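You operate a simulated robot arm through the tools that you are given. There is no shell and no other tool. Be economical: measure what you need, move in short steps, check, and stop when the job is done.

Carry out the task below with a simulated two-armed robot. There is one attempt and no reset: what you move stays moved.

Task
Hold the red handle, screw its brass cap on and test on PROBE.
Fine: stand it on the test plate; the PASS lamp must light. Set down upright: red handle.

The check looks at the end state, three seconds after you hand in, the way a careful person would. Anything else that was tipped, shoved, dropped, spilled or broken makes it a failure. Lids that push on must go on centred and level and be pressed home; caps that screw on are set level and turned clockwise until they are tight.

Robot
Two 6-joint arms with two-finger parallel grippers on one trunk, on a base that drives. Base frame: it is fixed to the floor where the robot stands at the start and does not move with it; the origin is under the middle of the robot, x ahead of it, y to its left, z up; the surface under the hand at the start is at about z = 900. Readings come in mm, degrees, newtons and seconds.
The left shoulder is at the start at [60, 187, 1172], the right one opposite. With the tool pointing down near the work surface each hand reaches from about 260 to 620 mm from the robot's upright axis, wherever it stands, measured 20 degrees to its own side. Places, roughly: blue dial [700, -500, 1000]; contact test button [700, -600, 1000]; test plate [500, -600, 900]. Payload 1.57 kg a hand.
The tool frame of a hand sits at the grasp point between the pads (the TCP): z along the fingers, y along the line on which they close. The tips reach 30 mm beyond it. The gripper opens to 110 mm. The fingers are 24 mm wide and 12 mm thick; the gripper's body (48 by 112 mm) begins 78 mm behind the TCP.
Orientation is that of the tool frame in the base frame, as [roll, pitch, yaw] about the fixed x, y, z axes, in that order (R = Rz(yaw) Ry(pitch) Rx(roll)). With the fingers straight down and closing along the base's y, the tool's x points along the base's -x, its y along +y and its z along -z.

Tools
- The arms move only by the tool nudge_tool. It takes "left_commands", "right_commands" or both (then of equal length, played together; a hand with none holds still); each is a list of rows, each a list of 7 numbers: the finger opening in mm, from 0 to 110, then the shift along the base's x, y, z in mm, then the turn, a rotation vector about the base's x, y, z in degrees. In form: [[fingers, x, y, z, rx, ry, rz], ...]. A call has 1 to 20 rows; each row is the pose to reach, as a shift and turn from the pose commanded when the call began. Each row takes 0.2 s and may step no farther than 50 mm and 8.6 degrees from the row before; otherwise, or with a gripper value out of range, the whole call is refused. Where a pose cannot be reached the arm comes as near as it can. A force on the tool above 40 N (or 10 N above the force at the start of the call, whichever is more), or a blocked arm, ends the call early, and 0.2 s more pass. Each finger travels about 153 mm/s and halts on what it meets, pressing with about 27 N; the grip force reading is that of the motor and also rises with nothing between the fingers. The clock runs only during rows and for 0.2 s after the last one: add rows that repeat a pose to give the fingers time. It gives the time, the measured TCP pose, the force on the tool (base axes), the opening and the grip force at its end, in the units of the frame above (readings bear some noise), with the torque about the TCP (base axes, N m) and any sound that the robot's microphone picked up.
- Cameras (640 x 400 px; columns grow to the right, rows downward): "scene" is now at [13.2, -36.3, 1719.7]; the picture's right is [-0.45, -0.89, 0.00], its down [-0.64, 0.32, -0.70] and it looks along [0.63, -0.31, -0.71] (base axes); focal length 289 px, centre (320, 200). "left" rides on the left gripper at [70, -16, -141] in its tool frame; the picture's right is [0.23, 0.97, 0.00], its down [-0.86, 0.20, -0.48] and it looks along [-0.47, 0.11, 0.88] (tool axes); focal length 222 px, centre (320, 200). "right" rides on the right gripper at [70, 16, -141] in its tool frame; the picture's right is [-0.23, 0.97, 0.00], its down [-0.86, -0.20, -0.48] and it looks along [-0.47, -0.11, 0.88] (tool axes); focal length 222 px, centre (320, 200). There is no depth. A picture from a camera that has moved, and an enlarged one, comes with that camera's place and axes in the base frame and with its lens.
- snapshot(camera): a new picture of that camera. It takes no simulated time.
- move_column(by): slides the trunk up (or, below 0, down) by that many mm; the arms and the scene camera ride with it, the base frame stays. It gives what a move gives, with no picture.
- base_move(legs): drives the robot by 1 to 6 legs, each [ahead, left, turn to the left] in mm, mm and degrees, along the robot's own axes; the way and the turn of a leg run together, so that a leg with both is an arc; at most 1500 mm and 180 degrees a leg. The arms and the cameras ride along, it lands a little off, and it stops where it bumps. It gives what a move gives.
- pan_tilt(pan, tilt): turns the head with the scene camera to pan (to the left, within 86 degrees either way) and tilt (down, from -29 to 69), counted from straight ahead of the robot. It gives what a move gives.
- enlarge(camera, box): a new picture of the part [left, top, right, bottom] of that camera's present view, enlarged. It takes no simulated time.
- job_done(): hands the job in; it is judged then, once.

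Go step by step. Nothing tells you exact positions but the pictures and the camera data: compare them with the known pose of the tool, close in by small moves and look again before you grip or let go. The budget is 120 turns and 100 pictures, counting those below and the enlarged ones. Unless the task says otherwise, let go and move clear before handing in, and close with one line.

The tools are called after "Call:" as a command line: name --argument value ..., lists and objects as JSON in quotes. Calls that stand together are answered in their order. nudge_tool: Moves the arms, as the interface text tells. Its arguments: {"type":"object","properties":{"left_commands":{"type":"array"},"right_commands":{"type":"array"}},"required":[]} The other tools are called the same way: move_column (by) slides the trunk up or down; base_move (legs) drives the base; pan_tilt (pan, tilt) turns the head that bears the scene camera; snapshot (camera) takes a picture; enlarge (camera, box) takes an enlarged picture of a part of a camera's view; job_done () hands the job in.

At the start:

```text
time_s: 0.0
left_tcp_pos: [344.3, -6.7, 1373.9]
left_orientation: [180.0, 0.0, -180.0]
left_force: [0.8, 0.3, -0.7]
left_moment: [-0.02, 0.0, 0.02]
left_finger_gap: 110.1
left_grasp_force: 0.1
right_tcp_pos: [333.1, -328.2, 1389.5]
right_orientation: [180.0, 0.0, 180.0]
right_force: [-0.1, 0.2, 0.3]
right_moment: [-0.03, 0.04, 0.03]
right_finger_gap: 110.0
right_grasp_force: 0.1
trunk travel left (down, up): [-800.0, 190.0]
robot x, y, heading: [1.7, -1.4, -0.0]
head pan, tilt: [-26.5, 45.5]
```

scene: 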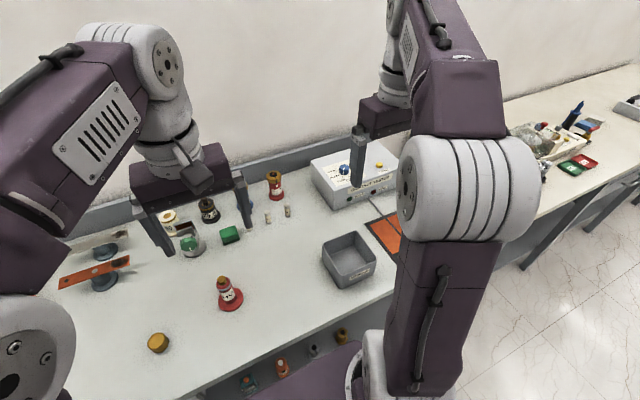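
right: 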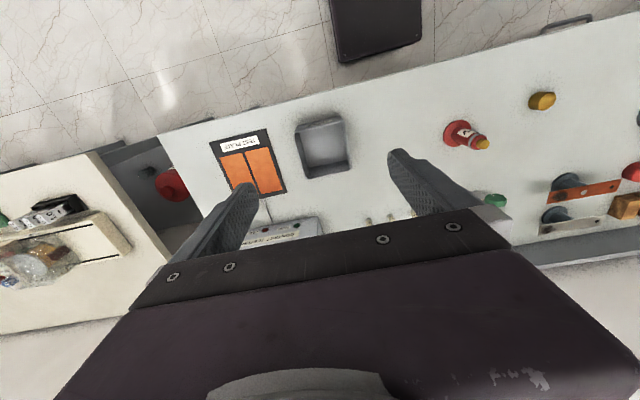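
left: 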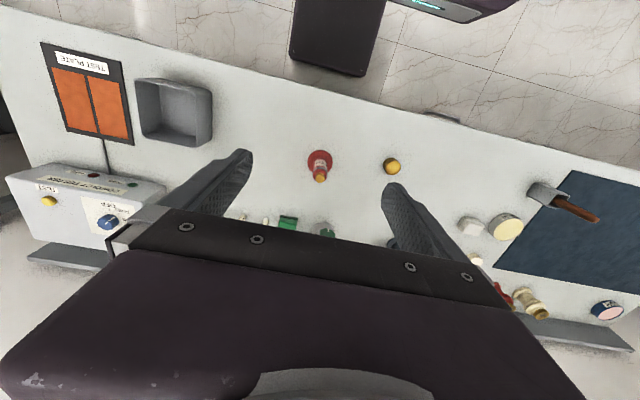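

I see a red handled object near the front and a brass cap beside it, plus the tester on the right; I'll take closer pictures first.

Call:
enlarge --camera "scene" --box '[130, 160, 310, 370]'

Call:
enlarge --camera "left" --box '[0, 30, 240, 250]'

Call:
enlarge --camera "left" --box '[220, 120, 640, 340]'

```text
1.90 times, centred on (220, 265) of scene
camera zoom: at [13.2, -36.3, 1719.7], right [-0.45, -0.89, 0.0], down [-0.64, 0.32, -0.7], along [0.63, -0.31, -0.71], focal length 551 px, centre (510, 76)
```

zoom: 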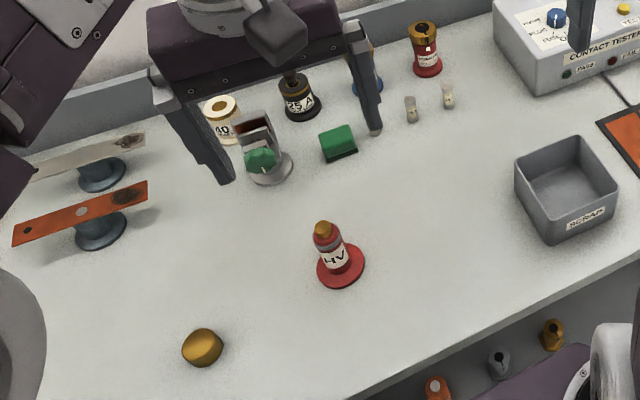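

```text
1.82 times, centred on (120, 140) of left
camera zoom: at [273.9, -22.9, 1514.8], right [-0.23, 0.97, 0.0], down [0.86, 0.2, 0.48], along [0.47, 0.11, -0.88], focal length 404 px, centre (684, 309)
```

zoom: 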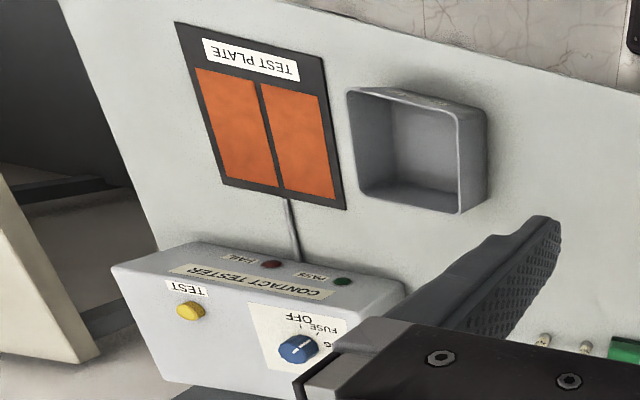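

```text
1.52 times, centred on (430, 230) of left
camera zoom: at [273.9, -22.9, 1514.8], right [-0.23, 0.97, 0.0], down [0.86, 0.2, 0.48], along [0.47, 0.11, -0.88], focal length 338 px, centre (152, 154)
```

zoom: 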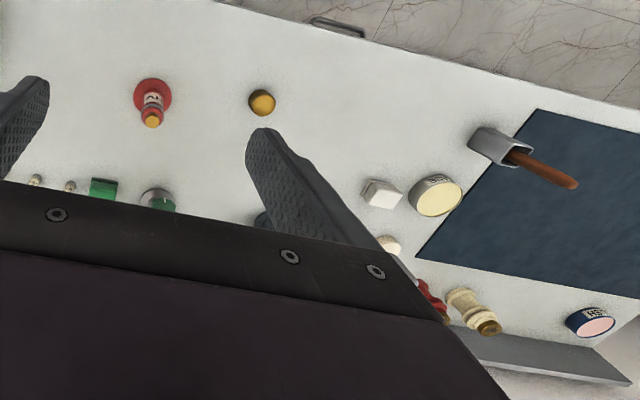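

The HV red handle stands near (479, 30) and the brass cap lies near (448, 229). I'll lower the left hand a bit for a close look.

Call:
nudge_tool --left_commands '[[110, 15, 25, -38, 0, 0, 0], [110, 30, 50, -76, 0, 0, 0], [110, 45, 75, -114, 0, 0, 0], [110, 60, 100, -150, 0, 0, 0], [110, 60, 120, -190, 0, 0, 0], [110, 60, 137, -225, 0, 0, 0]]'

Call:
snapshot --camera "left"

Call:
snapshot --camera "scene"

```text
time_s: 1.4
left_tcp_pos: [403.5, 129.5, 1147.7]
left_orientation: [-180.0, 0.0, 180.0]
left_force: [-0.7, -0.3, 0.3]
left_moment: [0.01, -0.01, 0.0]
left_finger_gap: 110.0
left_grasp_force: 0.0
right_tcp_pos: [333.5, -329.1, 1389.8]
right_orientation: [-180.0, 0.0, 180.0]
right_force: [0.3, -0.5, -0.3]
right_moment: [0.0, -0.03, 0.0]
right_finger_gap: 110.0
right_grasp_force: 0.0
trunk travel left (down, up): [-800.0, 190.0]
robot x, y, heading: [1.2, 2.5, 0.2]
head pan, tilt: [-26.5, 45.5]
```

```text
93 pictures are left
camera left: at [334.6, 112.9, 1289.3], right [-0.23, 0.97, 0.0], down [0.85, 0.2, 0.48], along [0.47, 0.11, -0.88], focal length 222 px, centre (320, 200)
```

left: 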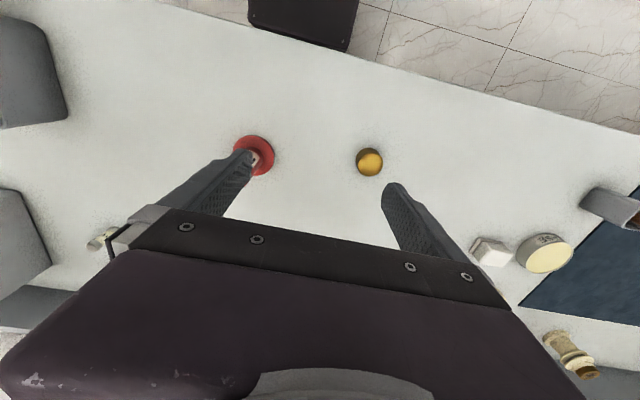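

```text
92 pictures are left
camera scene: at [13.7, -35.7, 1719.7], right [-0.45, -0.89, 0.0], down [-0.64, 0.32, -0.7], along [0.63, -0.31, -0.71], focal length 289 px, centre (320, 200)
```

scene: 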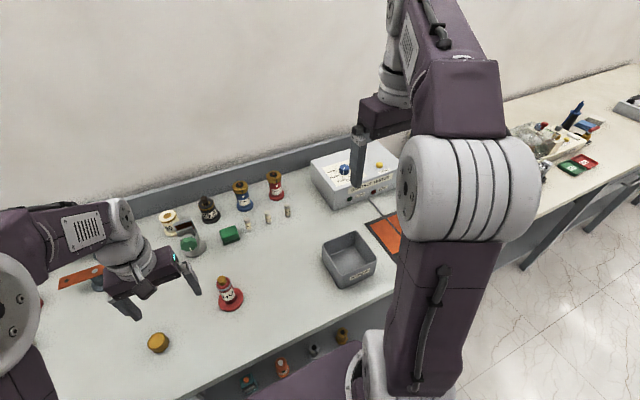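

The handle and the cap are both in view. I'll enlarge them to see shape and heights.

Call:
enlarge --camera "scene" --box '[200, 260, 260, 320]'

Call:
enlarge --camera "scene" --box '[130, 310, 190, 370]'

Call:
enlarge --camera "scene" --box '[40, 130, 310, 300]'

Call:
enlarge --camera "left" --box '[220, 110, 400, 220]'

```text
6.67 times, centred on (230, 290) of scene
camera zoom: at [13.7, -35.7, 1719.7], right [-0.45, -0.89, 0.0], down [-0.64, 0.32, -0.7], along [0.63, -0.31, -0.71], focal length 1928 px, centre (920, -400)
```

zoom: 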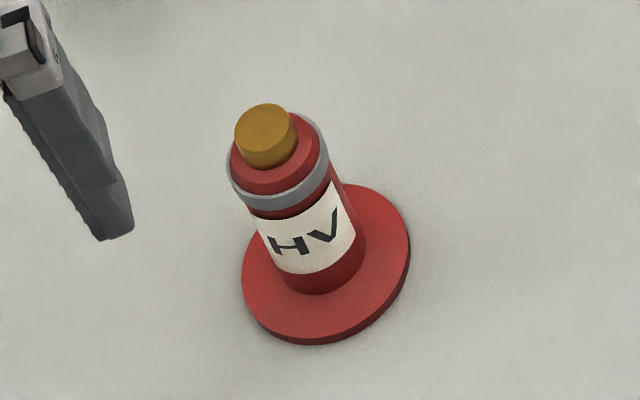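

```text
6.67 times, centred on (160, 340) of scene
camera zoom: at [13.7, -35.7, 1719.7], right [-0.45, -0.89, 0.0], down [-0.64, 0.32, -0.7], along [0.63, -0.31, -0.71], focal length 1928 px, centre (1387, -733)
```

zoom: 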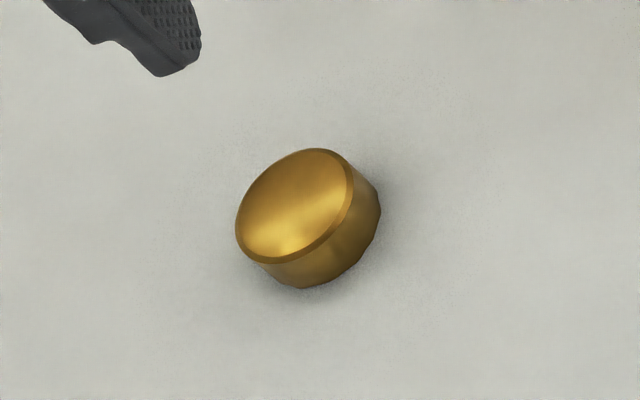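

```text
2.35 times, centred on (175, 215) of scene
camera zoom: at [13.7, -35.7, 1719.7], right [-0.45, -0.89, 0.0], down [-0.64, 0.32, -0.7], along [0.63, -0.31, -0.71], focal length 680 px, centre (661, 165)
```

zoom: 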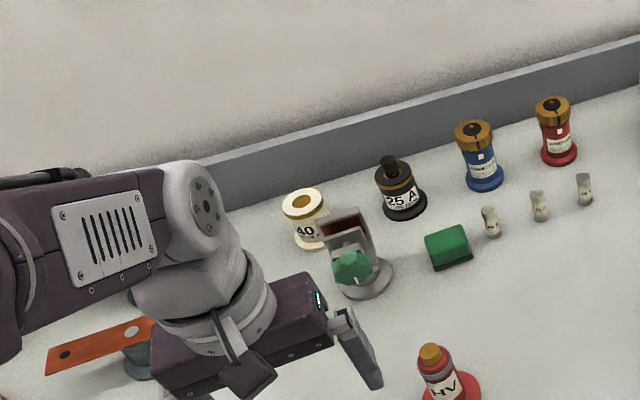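

```text
3.56 times, centred on (310, 165) of left
camera zoom: at [334.6, 112.9, 1289.3], right [-0.23, 0.97, 0.0], down [0.85, 0.2, 0.48], along [0.47, 0.11, -0.88], focal length 790 px, centre (356, 324)
```

zoom: 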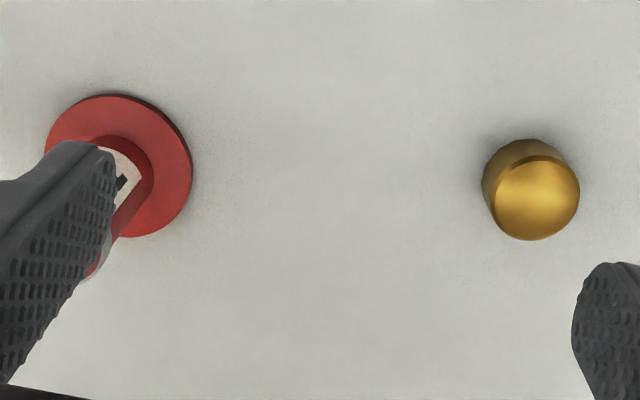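

The handle is about 45 mm wide and 124 mm tall with a wide foot, and the cap is about 42 mm wide and 27 mm high at (444, 227). The right hand will hold the handle from the side, so I'm bringing it into a staging pose and moving the left hand over the cap.

Call:
nudge_tool --right_commands '[[110, 4, 17, -24, 2.1, -5.1, 3.3], [110, 8, 35, -48, 4.25, -10.25, 6.7], [110, 12, 52, -72, 6.4, -15.4, 10], [110, 16, 70, -97, 8.5, -20.5, 13.3], [110, 20, 87, -121, 10.6, -25.6, 16.7], [110, 24, 105, -145, 12.75, -30.75, 20], [110, 27, 122, -169, 14.9, -35.9, 23.3], [110, 31, 139, -193, 17, -41, 26.7], [110, 35, 157, -217, 19.1, -46.1, 30], [110, 39, 174, -242, 21.25, -51.25, 33.3], [110, 43, 192, -266, 23.4, -56.4, 36.7], [110, 47, 209, -290, 25.5, -61.5, 40], [110, 47, 209, -290, 25.5, -61.5, 40]]' --left_commands '[[110, 3, 8, 0, 0, 0, 0], [110, 6, 16, 0, 0, 0, 0], [110, 9, 24, 0, 0, 0, 0], [110, 12, 32, 0, 0, 0, 0], [110, 15, 40, 0, 0, 0, 0], [110, 18, 48, 0, 0, 0, 0], [110, 21, 56, 0, 0, 0, 0], [110, 24, 64, 0, 0, 0, 0], [110, 27, 72, 0, 0, 0, 0], [110, 30, 80, 0, 0, 0, 0], [110, 33, 90, 0, 0, 0, 0], [110, 40, 98, 0, 0, 0, 0], [110, 40, 98, 0, 0, 0, 0]]'

Call:
snapshot --camera "scene"

Call:
snapshot --camera "right"

Call:
snapshot --camera "left"

```text
time_s: 4.2
left_tcp_pos: [443.2, 229.3, 1147.2]
left_orientation: [180.0, 0.0, -180.0]
left_force: [-1.4, -0.5, 0.1]
left_moment: [0.0, -0.01, 0.0]
left_finger_gap: 109.9
left_grasp_force: 0.0
right_tcp_pos: [407.6, -137.1, 1164.9]
right_orientation: [179.6, 64.9, -135.3]
right_force: [-0.4, 0.5, 0.4]
right_moment: [0.01, 0.0, 0.03]
right_finger_gap: 109.8
right_grasp_force: 0.1
right hand out of reach, approached as far as the arm can: row 9, 10, 11, 12, 13
trunk travel left (down, up): [-800.0, 190.0]
robot x, y, heading: [1.1, -3.4, 0.2]
head pan, tilt: [-26.5, 45.5]
```

```text
87 pictures are left
camera scene: at [13.4, -36.8, 1719.7], right [-0.45, -0.89, 0.0], down [-0.64, 0.32, -0.7], along [0.63, -0.31, -0.71], focal length 289 px, centre (320, 200)
```

scene: 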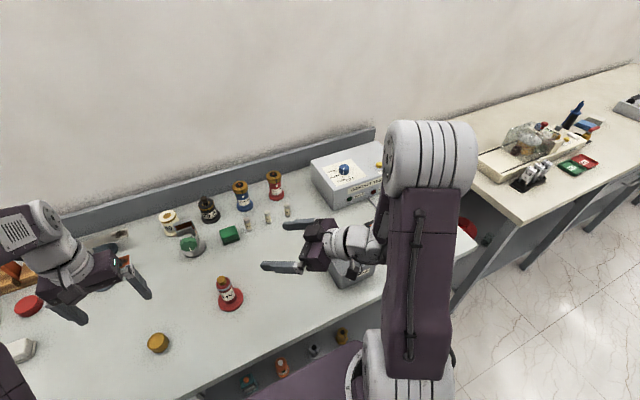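

```text
86 pictures are left
camera right: at [285.6, -237.9, 1160.8], right [-0.62, 0.75, 0.21], down [0.09, -0.19, 0.98], along [0.78, 0.63, 0.05], focal length 222 px, centre (320, 200)
```

right: 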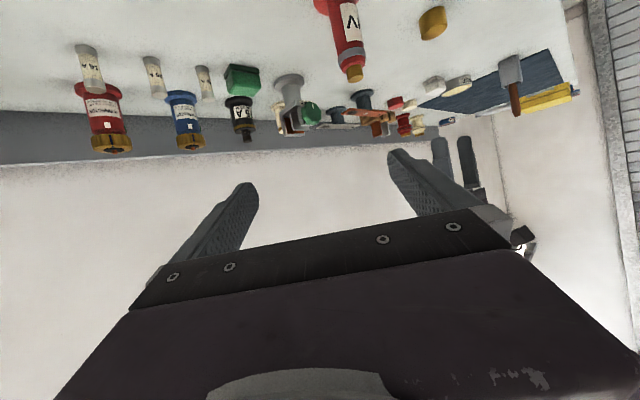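

```text
85 pictures are left
camera left: at [373.9, 211.8, 1289.7], right [-0.23, 0.97, 0.0], down [0.86, 0.2, 0.48], along [0.47, 0.11, -0.88], focal length 222 px, centre (320, 200)
```

left: 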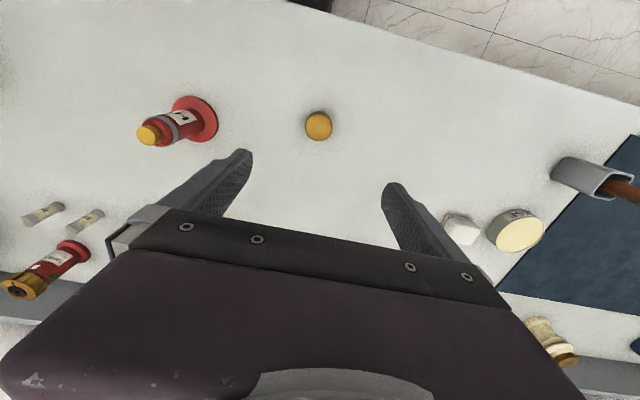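

The right arm hits a limit short of the pose because the shoulder is high relative to the bench. I'll lower the trunk by 150 mm and look again.

Call:
move_column --by -150

Call:
snapshot --camera "scene"

Call:
snapshot --camera "right"

```text
time_s: 6.0
left_tcp_pos: [443.4, 229.2, 997.4]
left_orientation: [180.0, -0.1, 180.0]
left_force: [-0.3, 0.2, 0.9]
left_moment: [-0.01, 0.03, 0.0]
left_finger_gap: 110.0
left_grasp_force: 0.1
right_tcp_pos: [407.9, -137.9, 1013.0]
right_orientation: [179.6, 64.9, -135.2]
right_force: [0.4, -0.2, 0.6]
right_moment: [-0.01, 0.02, -0.02]
right_finger_gap: 109.8
right_grasp_force: 0.1
trunk travel left (down, up): [-650.0, 340.0]
robot x, y, heading: [-2.3, -2.0, -0.1]
head pan, tilt: [-26.5, 45.5]
```

```text
84 pictures are left
camera scene: at [13.2, -36.3, 1569.7], right [-0.45, -0.89, 0.0], down [-0.64, 0.32, -0.7], along [0.63, -0.31, -0.71], focal length 289 px, centre (320, 200)
```

scene: 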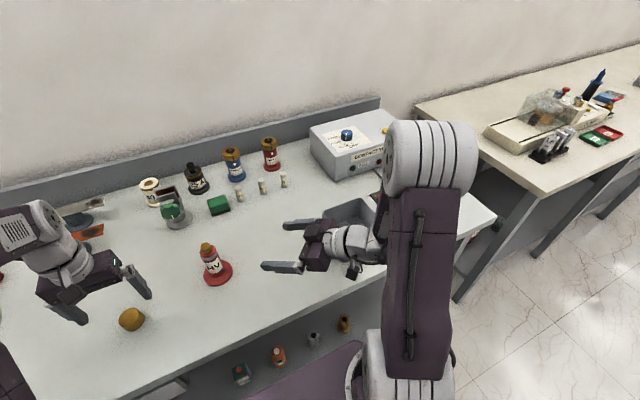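

```text
83 pictures are left
camera right: at [285.3, -237.8, 1011.0], right [-0.62, 0.76, 0.21], down [0.09, -0.19, 0.98], along [0.78, 0.63, 0.05], focal length 222 px, centre (320, 200)
```

right: 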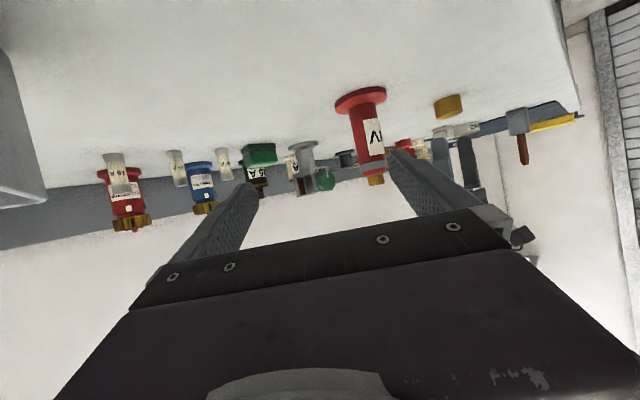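

The right hand now points at the handle. I'll line up on the approach line and recheck.

Call:
nudge_tool --right_commands '[[110, -3, 27, -3, 0, 0, 0], [110, -6, 54, -6, 0, 0, 0], [110, -9, 82, -8, 0, 0, 0], [110, -9, 82, -8, 0, 0, 0]]'

Call:
snapshot --camera "right"

Call:
snapshot --camera "scene"

```text
time_s: 7.0
left_tcp_pos: [444.1, 228.1, 996.3]
left_orientation: [179.9, 0.1, -180.0]
left_force: [0.5, 0.2, 0.3]
left_moment: [0.02, -0.01, 0.0]
left_finger_gap: 110.1
left_grasp_force: 0.0
right_tcp_pos: [433.0, -62.1, 1016.7]
right_orientation: [179.1, 64.8, -135.6]
right_force: [0.4, -0.7, 0.6]
right_moment: [0.01, 0.0, 0.05]
right_finger_gap: 110.1
right_grasp_force: 0.0
right hand out of reach, approached as far as the arm can: row 1, 2, 3, 4
trunk travel left (down, up): [-650.0, 340.0]
robot x, y, heading: [4.5, -0.3, 0.0]
head pan, tilt: [-26.5, 45.5]
```

```text
82 pictures are left
camera right: at [310.3, -162.8, 1014.4], right [-0.62, 0.75, 0.21], down [0.1, -0.19, 0.98], along [0.78, 0.63, 0.05], focal length 222 px, centre (320, 200)
```

right: 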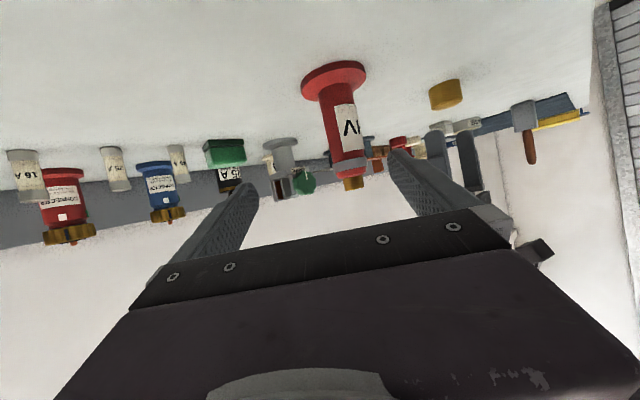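

```text
81 pictures are left
camera scene: at [13.2, -36.8, 1569.7], right [-0.45, -0.89, 0.0], down [-0.64, 0.32, -0.7], along [0.63, -0.31, -0.71], focal length 289 px, centre (320, 200)
```

scene: 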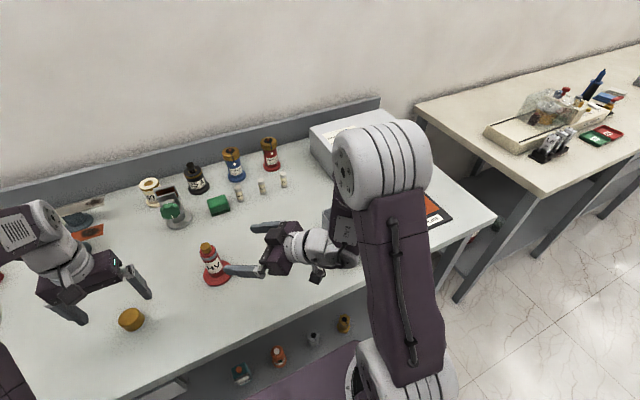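

The wrist is too near the shoulder for this pose, so I'll back the base up 80 mm to give both arms room.

Call:
base_move --legs '[[-80, 0, 0]]'

Call:
nudge_tool --right_commands '[[110, 20, 0, 0, 0, 0, 0], [110, 35, 0, 0, 0, 0, 0], [110, 35, 0, 0, 0, 0, 0]]'

Call:
snapshot --camera "scene"

```text
time_s: 8.0
left_tcp_pos: [365.5, 227.3, 997.6]
left_orientation: [-180.0, 0.0, -180.0]
left_force: [-0.7, 0.3, 0.6]
left_moment: [0.01, -0.01, 0.03]
left_finger_gap: 110.0
left_grasp_force: 0.2
right_tcp_pos: [355.7, -63.3, 1015.9]
right_orientation: [179.3, 64.7, -135.6]
right_force: [-0.3, -0.1, 0.1]
right_moment: [0.0, -0.01, -0.02]
right_finger_gap: 110.1
right_grasp_force: 0.0
trunk travel left (down, up): [-650.0, 340.0]
robot x, y, heading: [-79.9, 1.6, -0.2]
head pan, tilt: [-26.5, 45.5]
```

```text
time_s: 8.8
left_tcp_pos: [364.4, 228.8, 997.6]
left_orientation: [179.9, -0.1, 180.0]
left_force: [0.4, 0.2, -0.4]
left_moment: [-0.03, -0.02, 0.0]
left_finger_gap: 110.1
left_grasp_force: 0.0
right_tcp_pos: [390.2, -62.9, 1015.6]
right_orientation: [179.1, 64.6, -135.6]
right_force: [0.7, -1.2, 0.3]
right_moment: [0.02, 0.0, -0.01]
right_finger_gap: 109.8
right_grasp_force: 0.0
trunk travel left (down, up): [-650.0, 340.0]
robot x, y, heading: [-80.6, -0.6, -0.3]
head pan, tilt: [-26.5, 45.5]
```

```text
80 pictures are left
camera scene: at [-65.3, -36.2, 1569.7], right [-0.45, -0.89, 0.0], down [-0.64, 0.32, -0.7], along [0.63, -0.31, -0.71], focal length 289 px, centre (320, 200)
```

scene: 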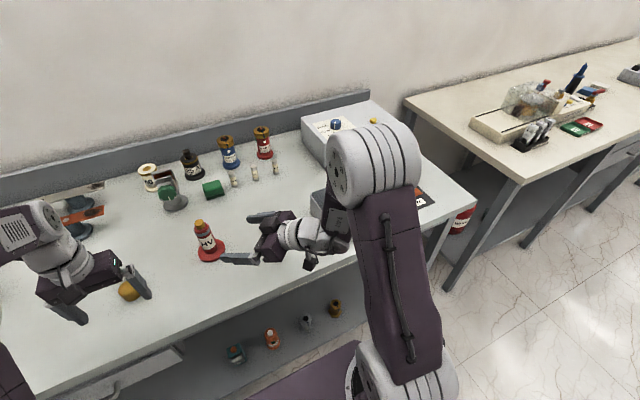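

Now the arm follows commands exactly. I'll move to staging and check alignment through the right camera.

Call:
nudge_tool --right_commands '[[110, 9, 7, -11, 0, 0, 0], [110, 9, 7, -11, 0, 0, 0]]'

Call:
snapshot --camera "right"

Call:
enlarge --camera "scene" --box '[110, 200, 260, 310]'

```text
time_s: 9.4
left_tcp_pos: [364.5, 228.3, 997.9]
left_orientation: [-180.0, 0.0, 179.9]
left_force: [-0.3, -1.2, -0.9]
left_moment: [-0.03, 0.02, -0.01]
left_finger_gap: 110.0
left_grasp_force: 0.0
right_tcp_pos: [399.4, -55.6, 1006.5]
right_orientation: [179.2, 64.8, -135.6]
right_force: [0.6, 1.1, -1.2]
right_moment: [0.0, -0.01, -0.02]
right_finger_gap: 110.1
right_grasp_force: 0.1
trunk travel left (down, up): [-650.0, 340.0]
robot x, y, heading: [-78.6, 3.7, 0.3]
head pan, tilt: [-26.5, 45.5]
```

```text
79 pictures are left
camera right: at [276.1, -155.8, 1003.0], right [-0.62, 0.75, 0.21], down [0.1, -0.19, 0.98], along [0.78, 0.63, 0.05], focal length 222 px, centre (320, 200)
```

right: 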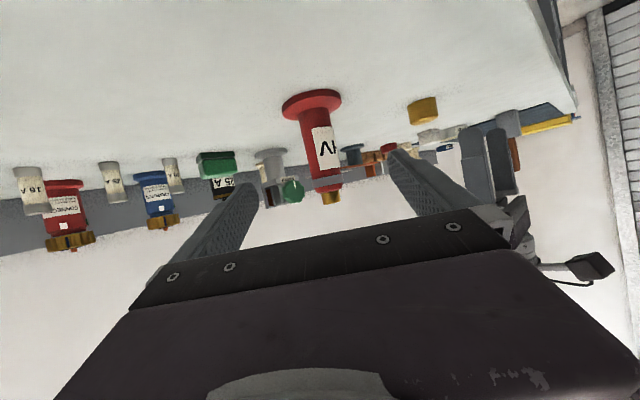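

```text
3.64 times, centred on (185, 255) of scene
camera zoom: at [-65.3, -36.4, 1569.7], right [-0.45, -0.89, 0.0], down [-0.64, 0.32, -0.7], along [0.63, -0.31, -0.71], focal length 1052 px, centre (811, 0)
```

zoom: 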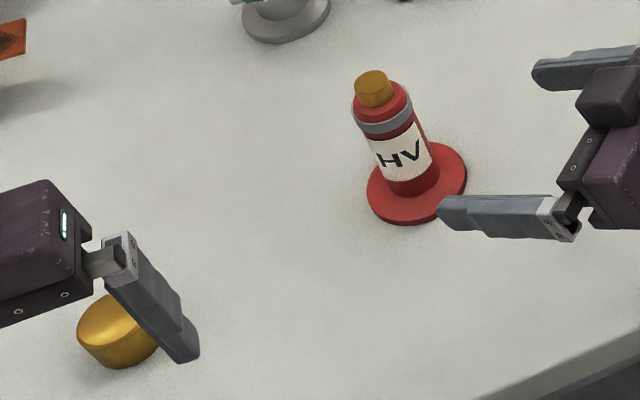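

The approach line passes through the handle axis within a millimetre or two. I'll advance along the fingers to the handle, still open.

Call:
nudge_tool --right_commands '[[110, 17, 16.5, -11, 0, 0, 0], [110, 34, 33, -22, 0, 0, 0], [110, 50, 49.5, -33, 0, 0, 0], [110, 67, 66, -44, 0, 0, 0], [110, 82.6, 82, -54.5, 0, 0, 0], [110, 82.6, 82, -54.5, 0, 0, 0]]'

Call:
snapshot --camera "right"

Call:
enlarge --camera "scene" --box '[110, 200, 260, 310]'

```text
time_s: 10.8
left_tcp_pos: [364.4, 228.9, 997.7]
left_orientation: [-180.0, 0.0, 179.9]
left_force: [0.0, 0.8, -0.2]
left_moment: [0.01, 0.0, 0.01]
left_finger_gap: 110.0
left_grasp_force: 0.0
right_tcp_pos: [482.9, 27.5, 950.3]
right_orientation: [179.1, 64.7, -135.6]
right_force: [0.9, -0.4, 0.0]
right_moment: [-0.01, 0.0, -0.05]
right_finger_gap: 109.9
right_grasp_force: 0.0
trunk travel left (down, up): [-650.0, 340.0]
robot x, y, heading: [-80.4, 1.6, 0.2]
head pan, tilt: [-26.5, 45.5]
```

```text
77 pictures are left
camera right: at [360.3, -72.8, 948.2], right [-0.62, 0.75, 0.21], down [0.1, -0.19, 0.98], along [0.78, 0.63, 0.05], focal length 222 px, centre (320, 200)
```

right: 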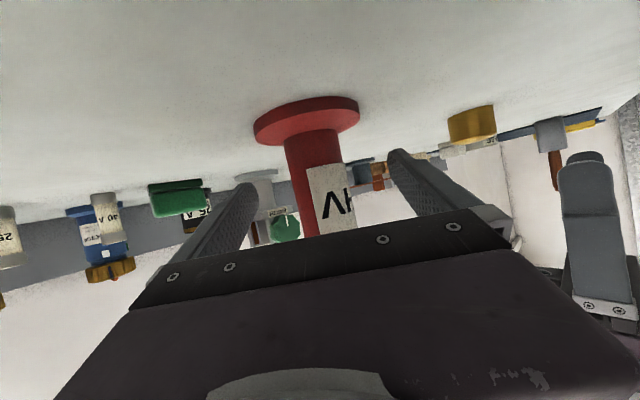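

```text
3.64 times, centred on (185, 255) of scene
camera zoom: at [-65.4, -36.6, 1569.7], right [-0.45, -0.89, 0.0], down [-0.64, 0.32, -0.7], along [0.63, -0.31, -0.71], focal length 1052 px, centre (811, 0)
```

zoom: 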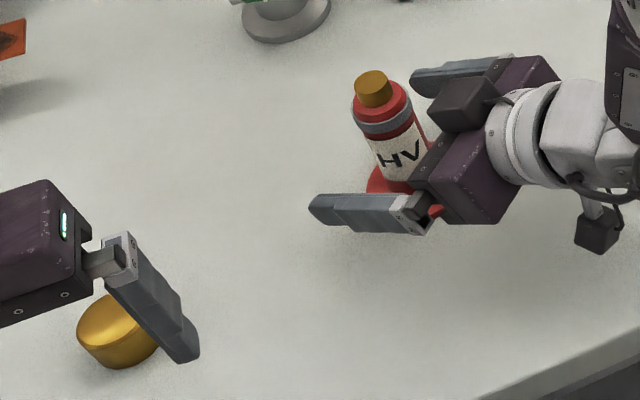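

The handle sits between the right fingers; I'll close gently.

Call:
nudge_tool --right_commands '[[75, 0, 0, 0, 0, 0, 0], [58, 0, 0, 0, 0, 0, 0], [50, 0, 0, 0, 0, 0, 0], [45, 0, 0, 0, 0, 0, 0], [40, 0, 0, 0, 0, 0, 0], [35, 0, 0, 0, 0, 0, 0], [30, 0, 0, 0, 0, 0, 0], [30, 0, 0, 0, 0, 0, 0]]'

Call:
snapshot --camera "right"

Call:
enlarge --camera "scene" --box '[110, 200, 260, 310]'

```text
time_s: 12.6
left_tcp_pos: [365.2, 228.0, 996.0]
left_orientation: [180.0, 0.0, -180.0]
left_force: [0.5, 0.4, -0.4]
left_moment: [-0.03, 0.0, 0.0]
left_finger_gap: 110.2
left_grasp_force: 0.0
right_tcp_pos: [482.8, 26.7, 950.9]
right_orientation: [179.3, 64.6, -135.6]
right_force: [0.4, 0.1, -0.2]
right_moment: [-0.09, -0.06, -0.01]
right_finger_gap: 37.5
right_grasp_force: 26.9
trunk travel left (down, up): [-650.0, 340.0]
robot x, y, heading: [-79.1, -0.7, 0.2]
head pan, tilt: [-26.5, 45.5]
```

```text
75 pictures are left
camera right: at [360.4, -72.8, 948.3], right [-0.62, 0.75, 0.21], down [0.1, -0.19, 0.98], along [0.78, 0.63, 0.05], focal length 222 px, centre (320, 200)
```

right: 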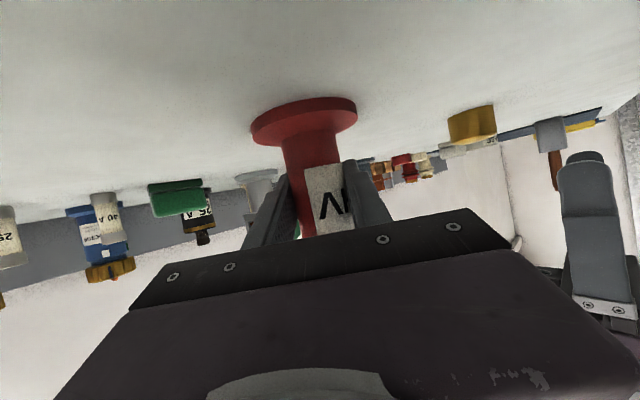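

```text
3.64 times, centred on (185, 255) of scene
camera zoom: at [-65.1, -36.2, 1569.7], right [-0.45, -0.89, 0.0], down [-0.64, 0.32, -0.7], along [0.63, -0.31, -0.71], focal length 1052 px, centre (811, 0)
```

zoom: 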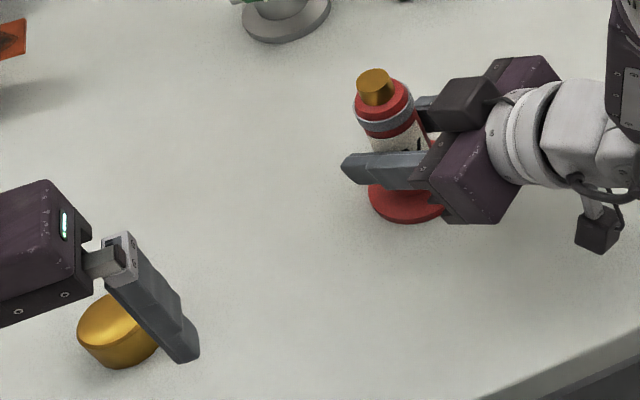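

The handle is gripped firmly (37.5 mm wide) and still standing. Now I'll raise the left hand a little and look at the cap.

Call:
nudge_tool --left_commands '[[110, 27, 0, 13, 0, 0, 0], [110, 54, 0, 23, 0, 0, 0], [110, 79, -1, 33, 0, 0, 0], [110, 79, -1, 33, 0, 0, 0]]'

Call:
snapshot --camera "left"

```text
time_s: 13.6
left_tcp_pos: [444.3, 227.5, 1029.3]
left_orientation: [179.9, 0.0, -180.0]
left_force: [0.0, 0.0, 0.7]
left_moment: [-0.02, 0.01, -0.03]
left_finger_gap: 109.9
left_grasp_force: 0.0
right_tcp_pos: [483.4, 27.6, 950.8]
right_orientation: [179.2, 64.7, -135.5]
right_force: [0.3, 0.4, 0.6]
right_moment: [-0.08, -0.11, 0.0]
right_finger_gap: 37.4
right_grasp_force: 27.4
trunk travel left (down, up): [-650.0, 340.0]
robot x, y, heading: [-76.7, -0.1, -0.1]
head pan, tilt: [-26.5, 45.5]
```

```text
73 pictures are left
camera left: at [375.0, 210.4, 1173.0], right [-0.23, 0.97, 0.0], down [0.86, 0.2, 0.48], along [0.47, 0.11, -0.88], focal length 222 px, centre (320, 200)
```

left: 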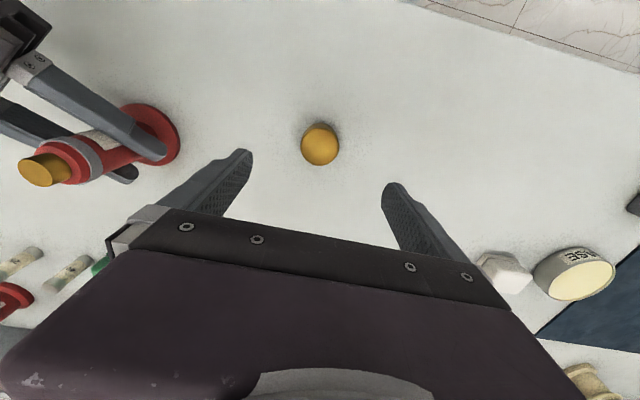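

Call:
enlarge --camera "left" --box '[280, 110, 360, 180]'

```text
5.71 times, centred on (320, 145) of left
camera zoom: at [375.0, 210.4, 1173.0], right [-0.23, 0.97, 0.0], down [0.86, 0.2, 0.48], along [0.47, 0.11, -0.88], focal length 1269 px, centre (320, 514)
```

zoom: 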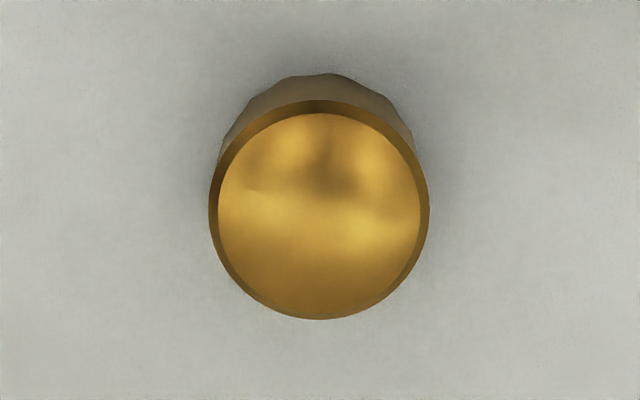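

The cap is at (441, 226), 43 mm wide, about 25 mm tall. I'll descend over it and close gently.

Call:
nudge_tool --left_commands '[[80, -3, -1.5, -20, 0, 0, 0], [80, -3, -1.5, -45, 0, 0, 0], [80, -3, -1.5, -70, 0, 0, 0], [80, -3, -1.5, -85, 0, 0, 0], [80, -3, -1.5, -93, 0, 0, 0], [80, -3, -1.5, -93, 0, 0, 0]]'

Call:
snapshot --camera "left"

Call:
enlarge --camera "scene" --box '[60, 210, 210, 320]'

```text
time_s: 15.0
left_tcp_pos: [440.5, 224.4, 938.2]
left_orientation: [180.0, 0.1, -180.0]
left_force: [0.4, 0.3, -0.8]
left_moment: [0.0, 0.0, 0.0]
left_finger_gap: 79.9
left_grasp_force: 0.1
right_tcp_pos: [482.8, 26.8, 950.8]
right_orientation: [179.2, 64.7, -135.6]
right_force: [0.0, 0.5, 1.8]
right_moment: [-0.11, -0.08, -0.05]
right_finger_gap: 37.1
right_grasp_force: 26.9
trunk travel left (down, up): [-650.0, 340.0]
robot x, y, heading: [-76.4, 4.3, 0.3]
head pan, tilt: [-26.5, 45.5]
```

```text
71 pictures are left
camera left: at [371.2, 209.2, 1080.4], right [-0.23, 0.97, 0.0], down [0.86, 0.2, 0.48], along [0.47, 0.11, -0.88], focal length 222 px, centre (320, 200)
```

left: 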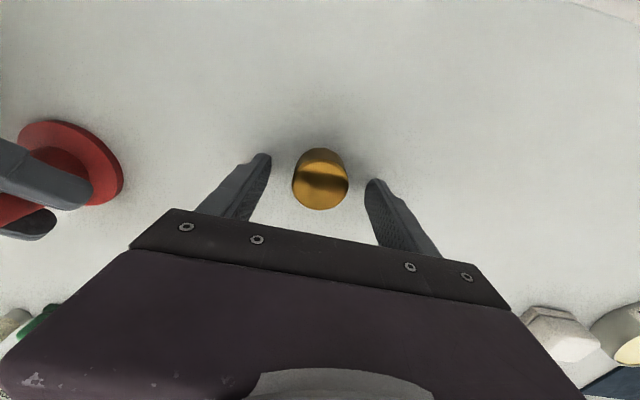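

```text
3.64 times, centred on (135, 265) of scene
camera zoom: at [-65.2, -36.3, 1569.7], right [-0.45, -0.89, 0.0], down [-0.64, 0.32, -0.7], along [0.63, -0.31, -0.71], focal length 1052 px, centre (993, -36)
```

zoom: 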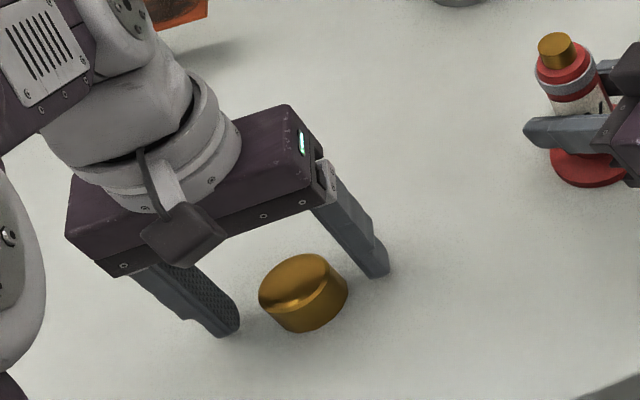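

The cap is centred between the left fingers. Closing gently now.

Call:
nudge_tool --left_commands '[[60, 0, 0, 0, 0, 0, 0], [52, 0, 0, 0, 0, 0, 0], [48, 0, 0, 0, 0, 0, 0], [44, 0, 0, 0, 0, 0, 0], [40, 0, 0, 0, 0, 0, 0], [35, 0, 0, 0, 0, 0, 0], [35, 0, 0, 0, 0, 0, 0]]'

Call:
nudge_tool --left_commands '[[30, 0, 0, 20, 0, 0, 0], [30, 0, 0, 55, 0, 0, 0], [30, 0, 0, 95, 0, 0, 0], [30, 0, 0, 135, 0, 0, 0], [30, 0, 0, 135, 0, 0, 0]]'

Call:
snapshot --camera "left"

Call:
snapshot --camera "right"

Call:
enlarge --camera "scene" --box '[60, 170, 240, 300]'

```text
time_s: 16.6
left_tcp_pos: [440.8, 226.3, 938.0]
left_orientation: [180.0, 0.1, 180.0]
left_force: [0.2, -0.5, 0.7]
left_moment: [-0.02, -0.01, -0.03]
left_finger_gap: 42.1
left_grasp_force: 26.5
right_tcp_pos: [481.6, 25.8, 949.4]
right_orientation: [179.2, 64.7, -135.6]
right_force: [-0.1, 0.7, 1.7]
right_moment: [-0.14, -0.11, -0.01]
right_finger_gap: 37.3
right_grasp_force: 27.0
trunk travel left (down, up): [-650.0, 340.0]
robot x, y, heading: [-77.2, -2.4, 0.2]
head pan, tilt: [-26.5, 45.5]
```

```text
time_s: 17.8
left_tcp_pos: [440.5, 226.2, 1072.0]
left_orientation: [-180.0, 0.1, 179.9]
left_force: [0.2, 0.0, 0.8]
left_moment: [0.03, -0.01, 0.01]
left_finger_gap: 29.8
left_grasp_force: 0.1
right_tcp_pos: [481.8, 27.0, 951.0]
right_orientation: [179.3, 64.8, -135.6]
right_force: [-0.3, 0.0, 1.4]
right_moment: [-0.13, -0.04, -0.07]
right_finger_gap: 37.4
right_grasp_force: 27.4
trunk travel left (down, up): [-650.0, 340.0]
robot x, y, heading: [-78.4, 3.0, -0.1]
head pan, tilt: [-26.5, 45.5]
```

```text
69 pictures are left
camera left: at [370.2, 209.8, 1215.1], right [-0.23, 0.97, 0.0], down [0.85, 0.2, 0.48], along [0.47, 0.11, -0.88], focal length 222 px, centre (320, 200)
```

left: 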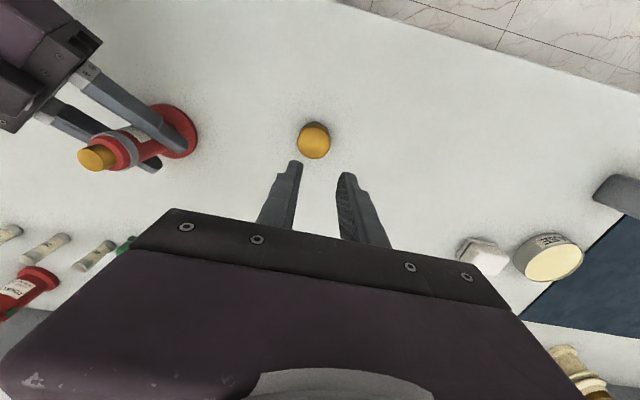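

```text
68 pictures are left
camera right: at [360.1, -72.9, 948.3], right [-0.62, 0.75, 0.21], down [0.1, -0.19, 0.98], along [0.78, 0.63, 0.05], focal length 222 px, centre (320, 200)
```

right: 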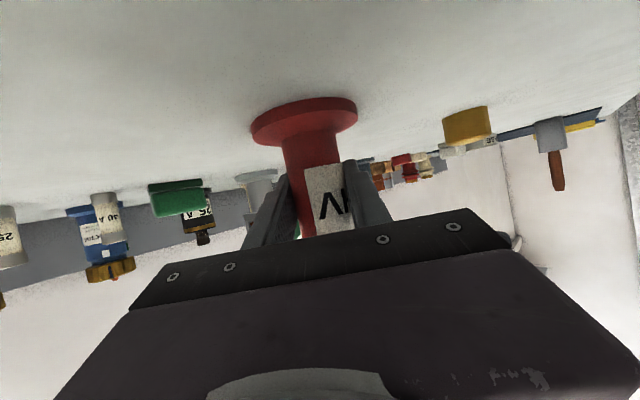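

```text
3.08 times, centred on (150, 235) of scene
camera zoom: at [-65.4, -36.3, 1569.7], right [-0.45, -0.89, 0.0], down [-0.64, 0.32, -0.7], along [0.63, -0.31, -0.71], focal length 890 px, centre (843, 92)
```

zoom: 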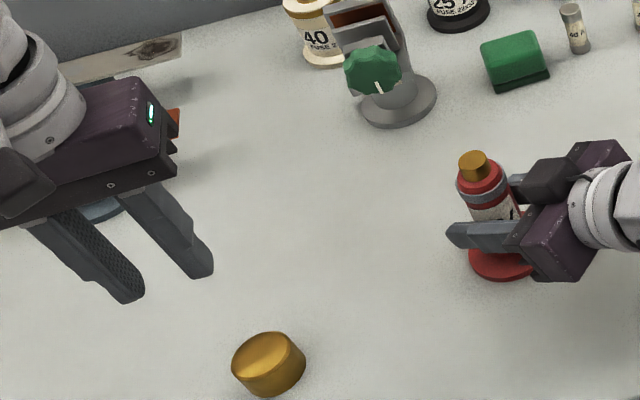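

The cap slipped out on lifting and stayed on the bench; my grip was too shallow. I'll locate it again and look at the finger tips.

Call:
enlarge --camera "left" --box '[250, 100, 400, 200]'

Call:
enlarge --camera "scene" --box '[60, 220, 150, 290]'

```text
4.00 times, centred on (325, 150) of left
camera zoom: at [370.2, 209.8, 1215.1], right [-0.23, 0.97, 0.0], down [0.85, 0.2, 0.48], along [0.47, 0.11, -0.88], focal length 888 px, centre (300, 400)
```

zoom: 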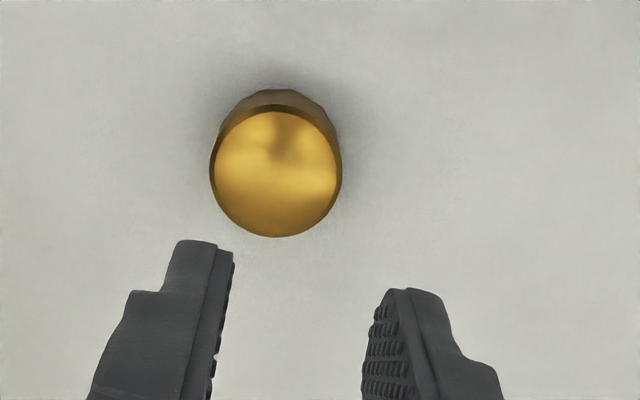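

```text
5.71 times, centred on (105, 255) of scene
camera zoom: at [-65.4, -36.3, 1569.7], right [-0.45, -0.89, 0.0], down [-0.64, 0.32, -0.7], along [0.63, -0.31, -0.71], focal length 1652 px, centre (1549, -114)
```

zoom: 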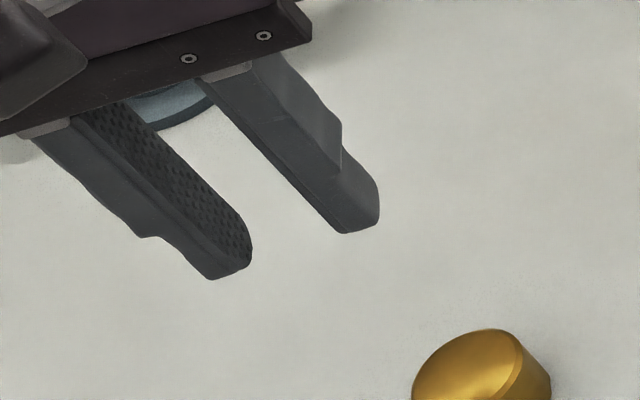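

The cap is now near (445, 219). I'll open, move above it and re-measure up close.

Call:
nudge_tool --left_commands '[[70, 3, -4, -30, 0, 0, 0], [70, 5, -7, -70, 0, 0, 0], [70, 5, -7, -95, 0, 0, 0], [70, 5, -7, -95, 0, 0, 0]]'

Call:
enlarge --camera "left" --box '[220, 100, 400, 220]'

Call:
enlarge --camera "scene" --box '[80, 240, 170, 310]'

```text
time_s: 18.8
left_tcp_pos: [443.7, 218.8, 976.2]
left_orientation: [-179.9, 0.0, -180.0]
left_force: [0.0, -0.3, 0.1]
left_moment: [0.02, -0.02, -0.01]
left_finger_gap: 70.1
left_grasp_force: 0.0
right_tcp_pos: [482.0, 27.3, 950.6]
right_orientation: [179.2, 64.7, -135.7]
right_force: [0.0, 0.5, 1.3]
right_moment: [-0.1, -0.05, -0.02]
right_finger_gap: 37.1
right_grasp_force: 27.1
trunk travel left (down, up): [-650.0, 340.0]
robot x, y, heading: [-76.5, -1.5, 0.1]
head pan, tilt: [-26.5, 45.5]
```

```text
3.33 times, centred on (310, 160) of left
camera zoom: at [373.5, 202.5, 1119.0], right [-0.23, 0.97, 0.0], down [0.85, 0.2, 0.48], along [0.47, 0.11, -0.88], focal length 740 px, centre (353, 333)
```

zoom: 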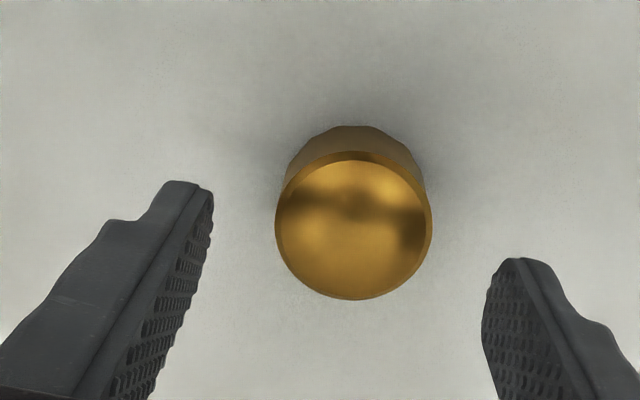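

```text
5.71 times, centred on (125, 275) of scene
camera zoom: at [-65.2, -36.2, 1569.7], right [-0.45, -0.89, 0.0], down [-0.64, 0.32, -0.7], along [0.63, -0.31, -0.71], focal length 1652 px, centre (1434, -229)
```

zoom: 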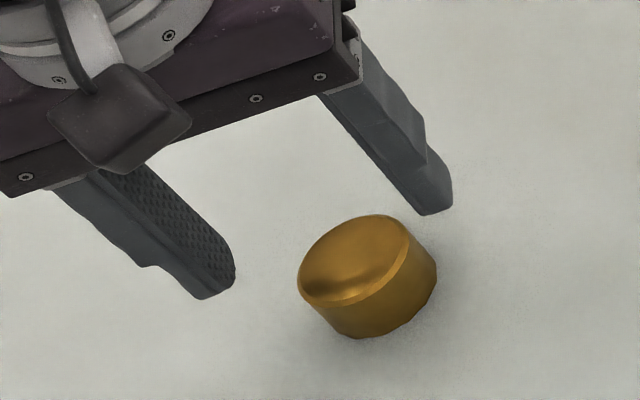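

The cap is centred under the hand. I'll go deeper this time (tips about 2 mm above the bench), grip and lift slowly in small steps.

Call:
nudge_tool --left_commands '[[70, 0.5, 0, -20, 0, 0, 0], [70, 0.5, 0, -35, 0, 0, 0], [70, 0.5, 0, -42, 0, 0, 0], [70, 0.5, 0, -44.5, 0, 0, 0], [55, 0.5, 0, -44.5, 0, 0, 0], [48, 0.5, 0, -44.5, 0, 0, 0], [44, 0.5, 0, -44.5, 0, 0, 0], [40, 0.5, 0, -44.5, 0, 0, 0], [25, 0.5, 0, -44.5, 0, 0, 0], [10, 0.5, 0, -44.5, 0, 0, 0], [10, 0.5, 0, -44.5, 0, 0, 0]]'

Call:
nudge_tool --left_commands '[[10, 0, 0, 1, 0, 0, 0], [10, 0, 0, 2, 0, 0, 0], [10, 0, 0, 4, 0, 0, 0], [10, 0, 0, 6, 0, 0, 0], [10, 0, 0, 10, 0, 0, 0]]'

Call:
enlarge --camera "scene" --box '[80, 240, 170, 310]'

```text
time_s: 21.2
left_tcp_pos: [447.3, 219.4, 931.7]
left_orientation: [180.0, -0.1, -179.9]
left_force: [-0.6, -0.5, 0.2]
left_moment: [-0.03, -0.04, 0.02]
left_finger_gap: 41.6
left_grasp_force: 26.9
right_tcp_pos: [481.8, 26.4, 950.5]
right_orientation: [179.2, 64.7, -135.6]
right_force: [-1.6, 0.1, 1.0]
right_moment: [-0.08, -0.04, -0.03]
right_finger_gap: 37.0
right_grasp_force: 27.1
trunk travel left (down, up): [-650.0, 340.0]
robot x, y, heading: [-81.0, 0.2, 0.1]
head pan, tilt: [-26.5, 45.5]
```

```text
time_s: 22.4
left_tcp_pos: [445.6, 219.9, 941.9]
left_orientation: [-180.0, -0.1, -179.9]
left_force: [-0.3, 0.1, -0.1]
left_moment: [0.0, 0.0, 0.01]
left_finger_gap: 41.6
left_grasp_force: 27.1
right_tcp_pos: [481.4, 27.1, 950.7]
right_orientation: [179.3, 64.7, -135.6]
right_force: [-0.7, -0.8, 1.7]
right_moment: [-0.16, -0.06, -0.04]
right_finger_gap: 37.3
right_grasp_force: 26.8
trunk travel left (down, up): [-650.0, 340.0]
robot x, y, heading: [-81.1, 0.2, -0.0]
head pan, tilt: [-26.5, 45.5]
```

```text
5.71 times, centred on (125, 275) of scene
camera zoom: at [-65.3, -36.3, 1569.7], right [-0.45, -0.89, 0.0], down [-0.64, 0.32, -0.7], along [0.63, -0.31, -0.71], focal length 1652 px, centre (1434, -229)
```

zoom: 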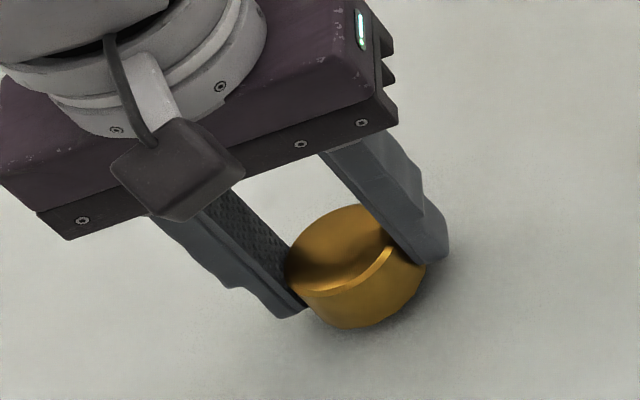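

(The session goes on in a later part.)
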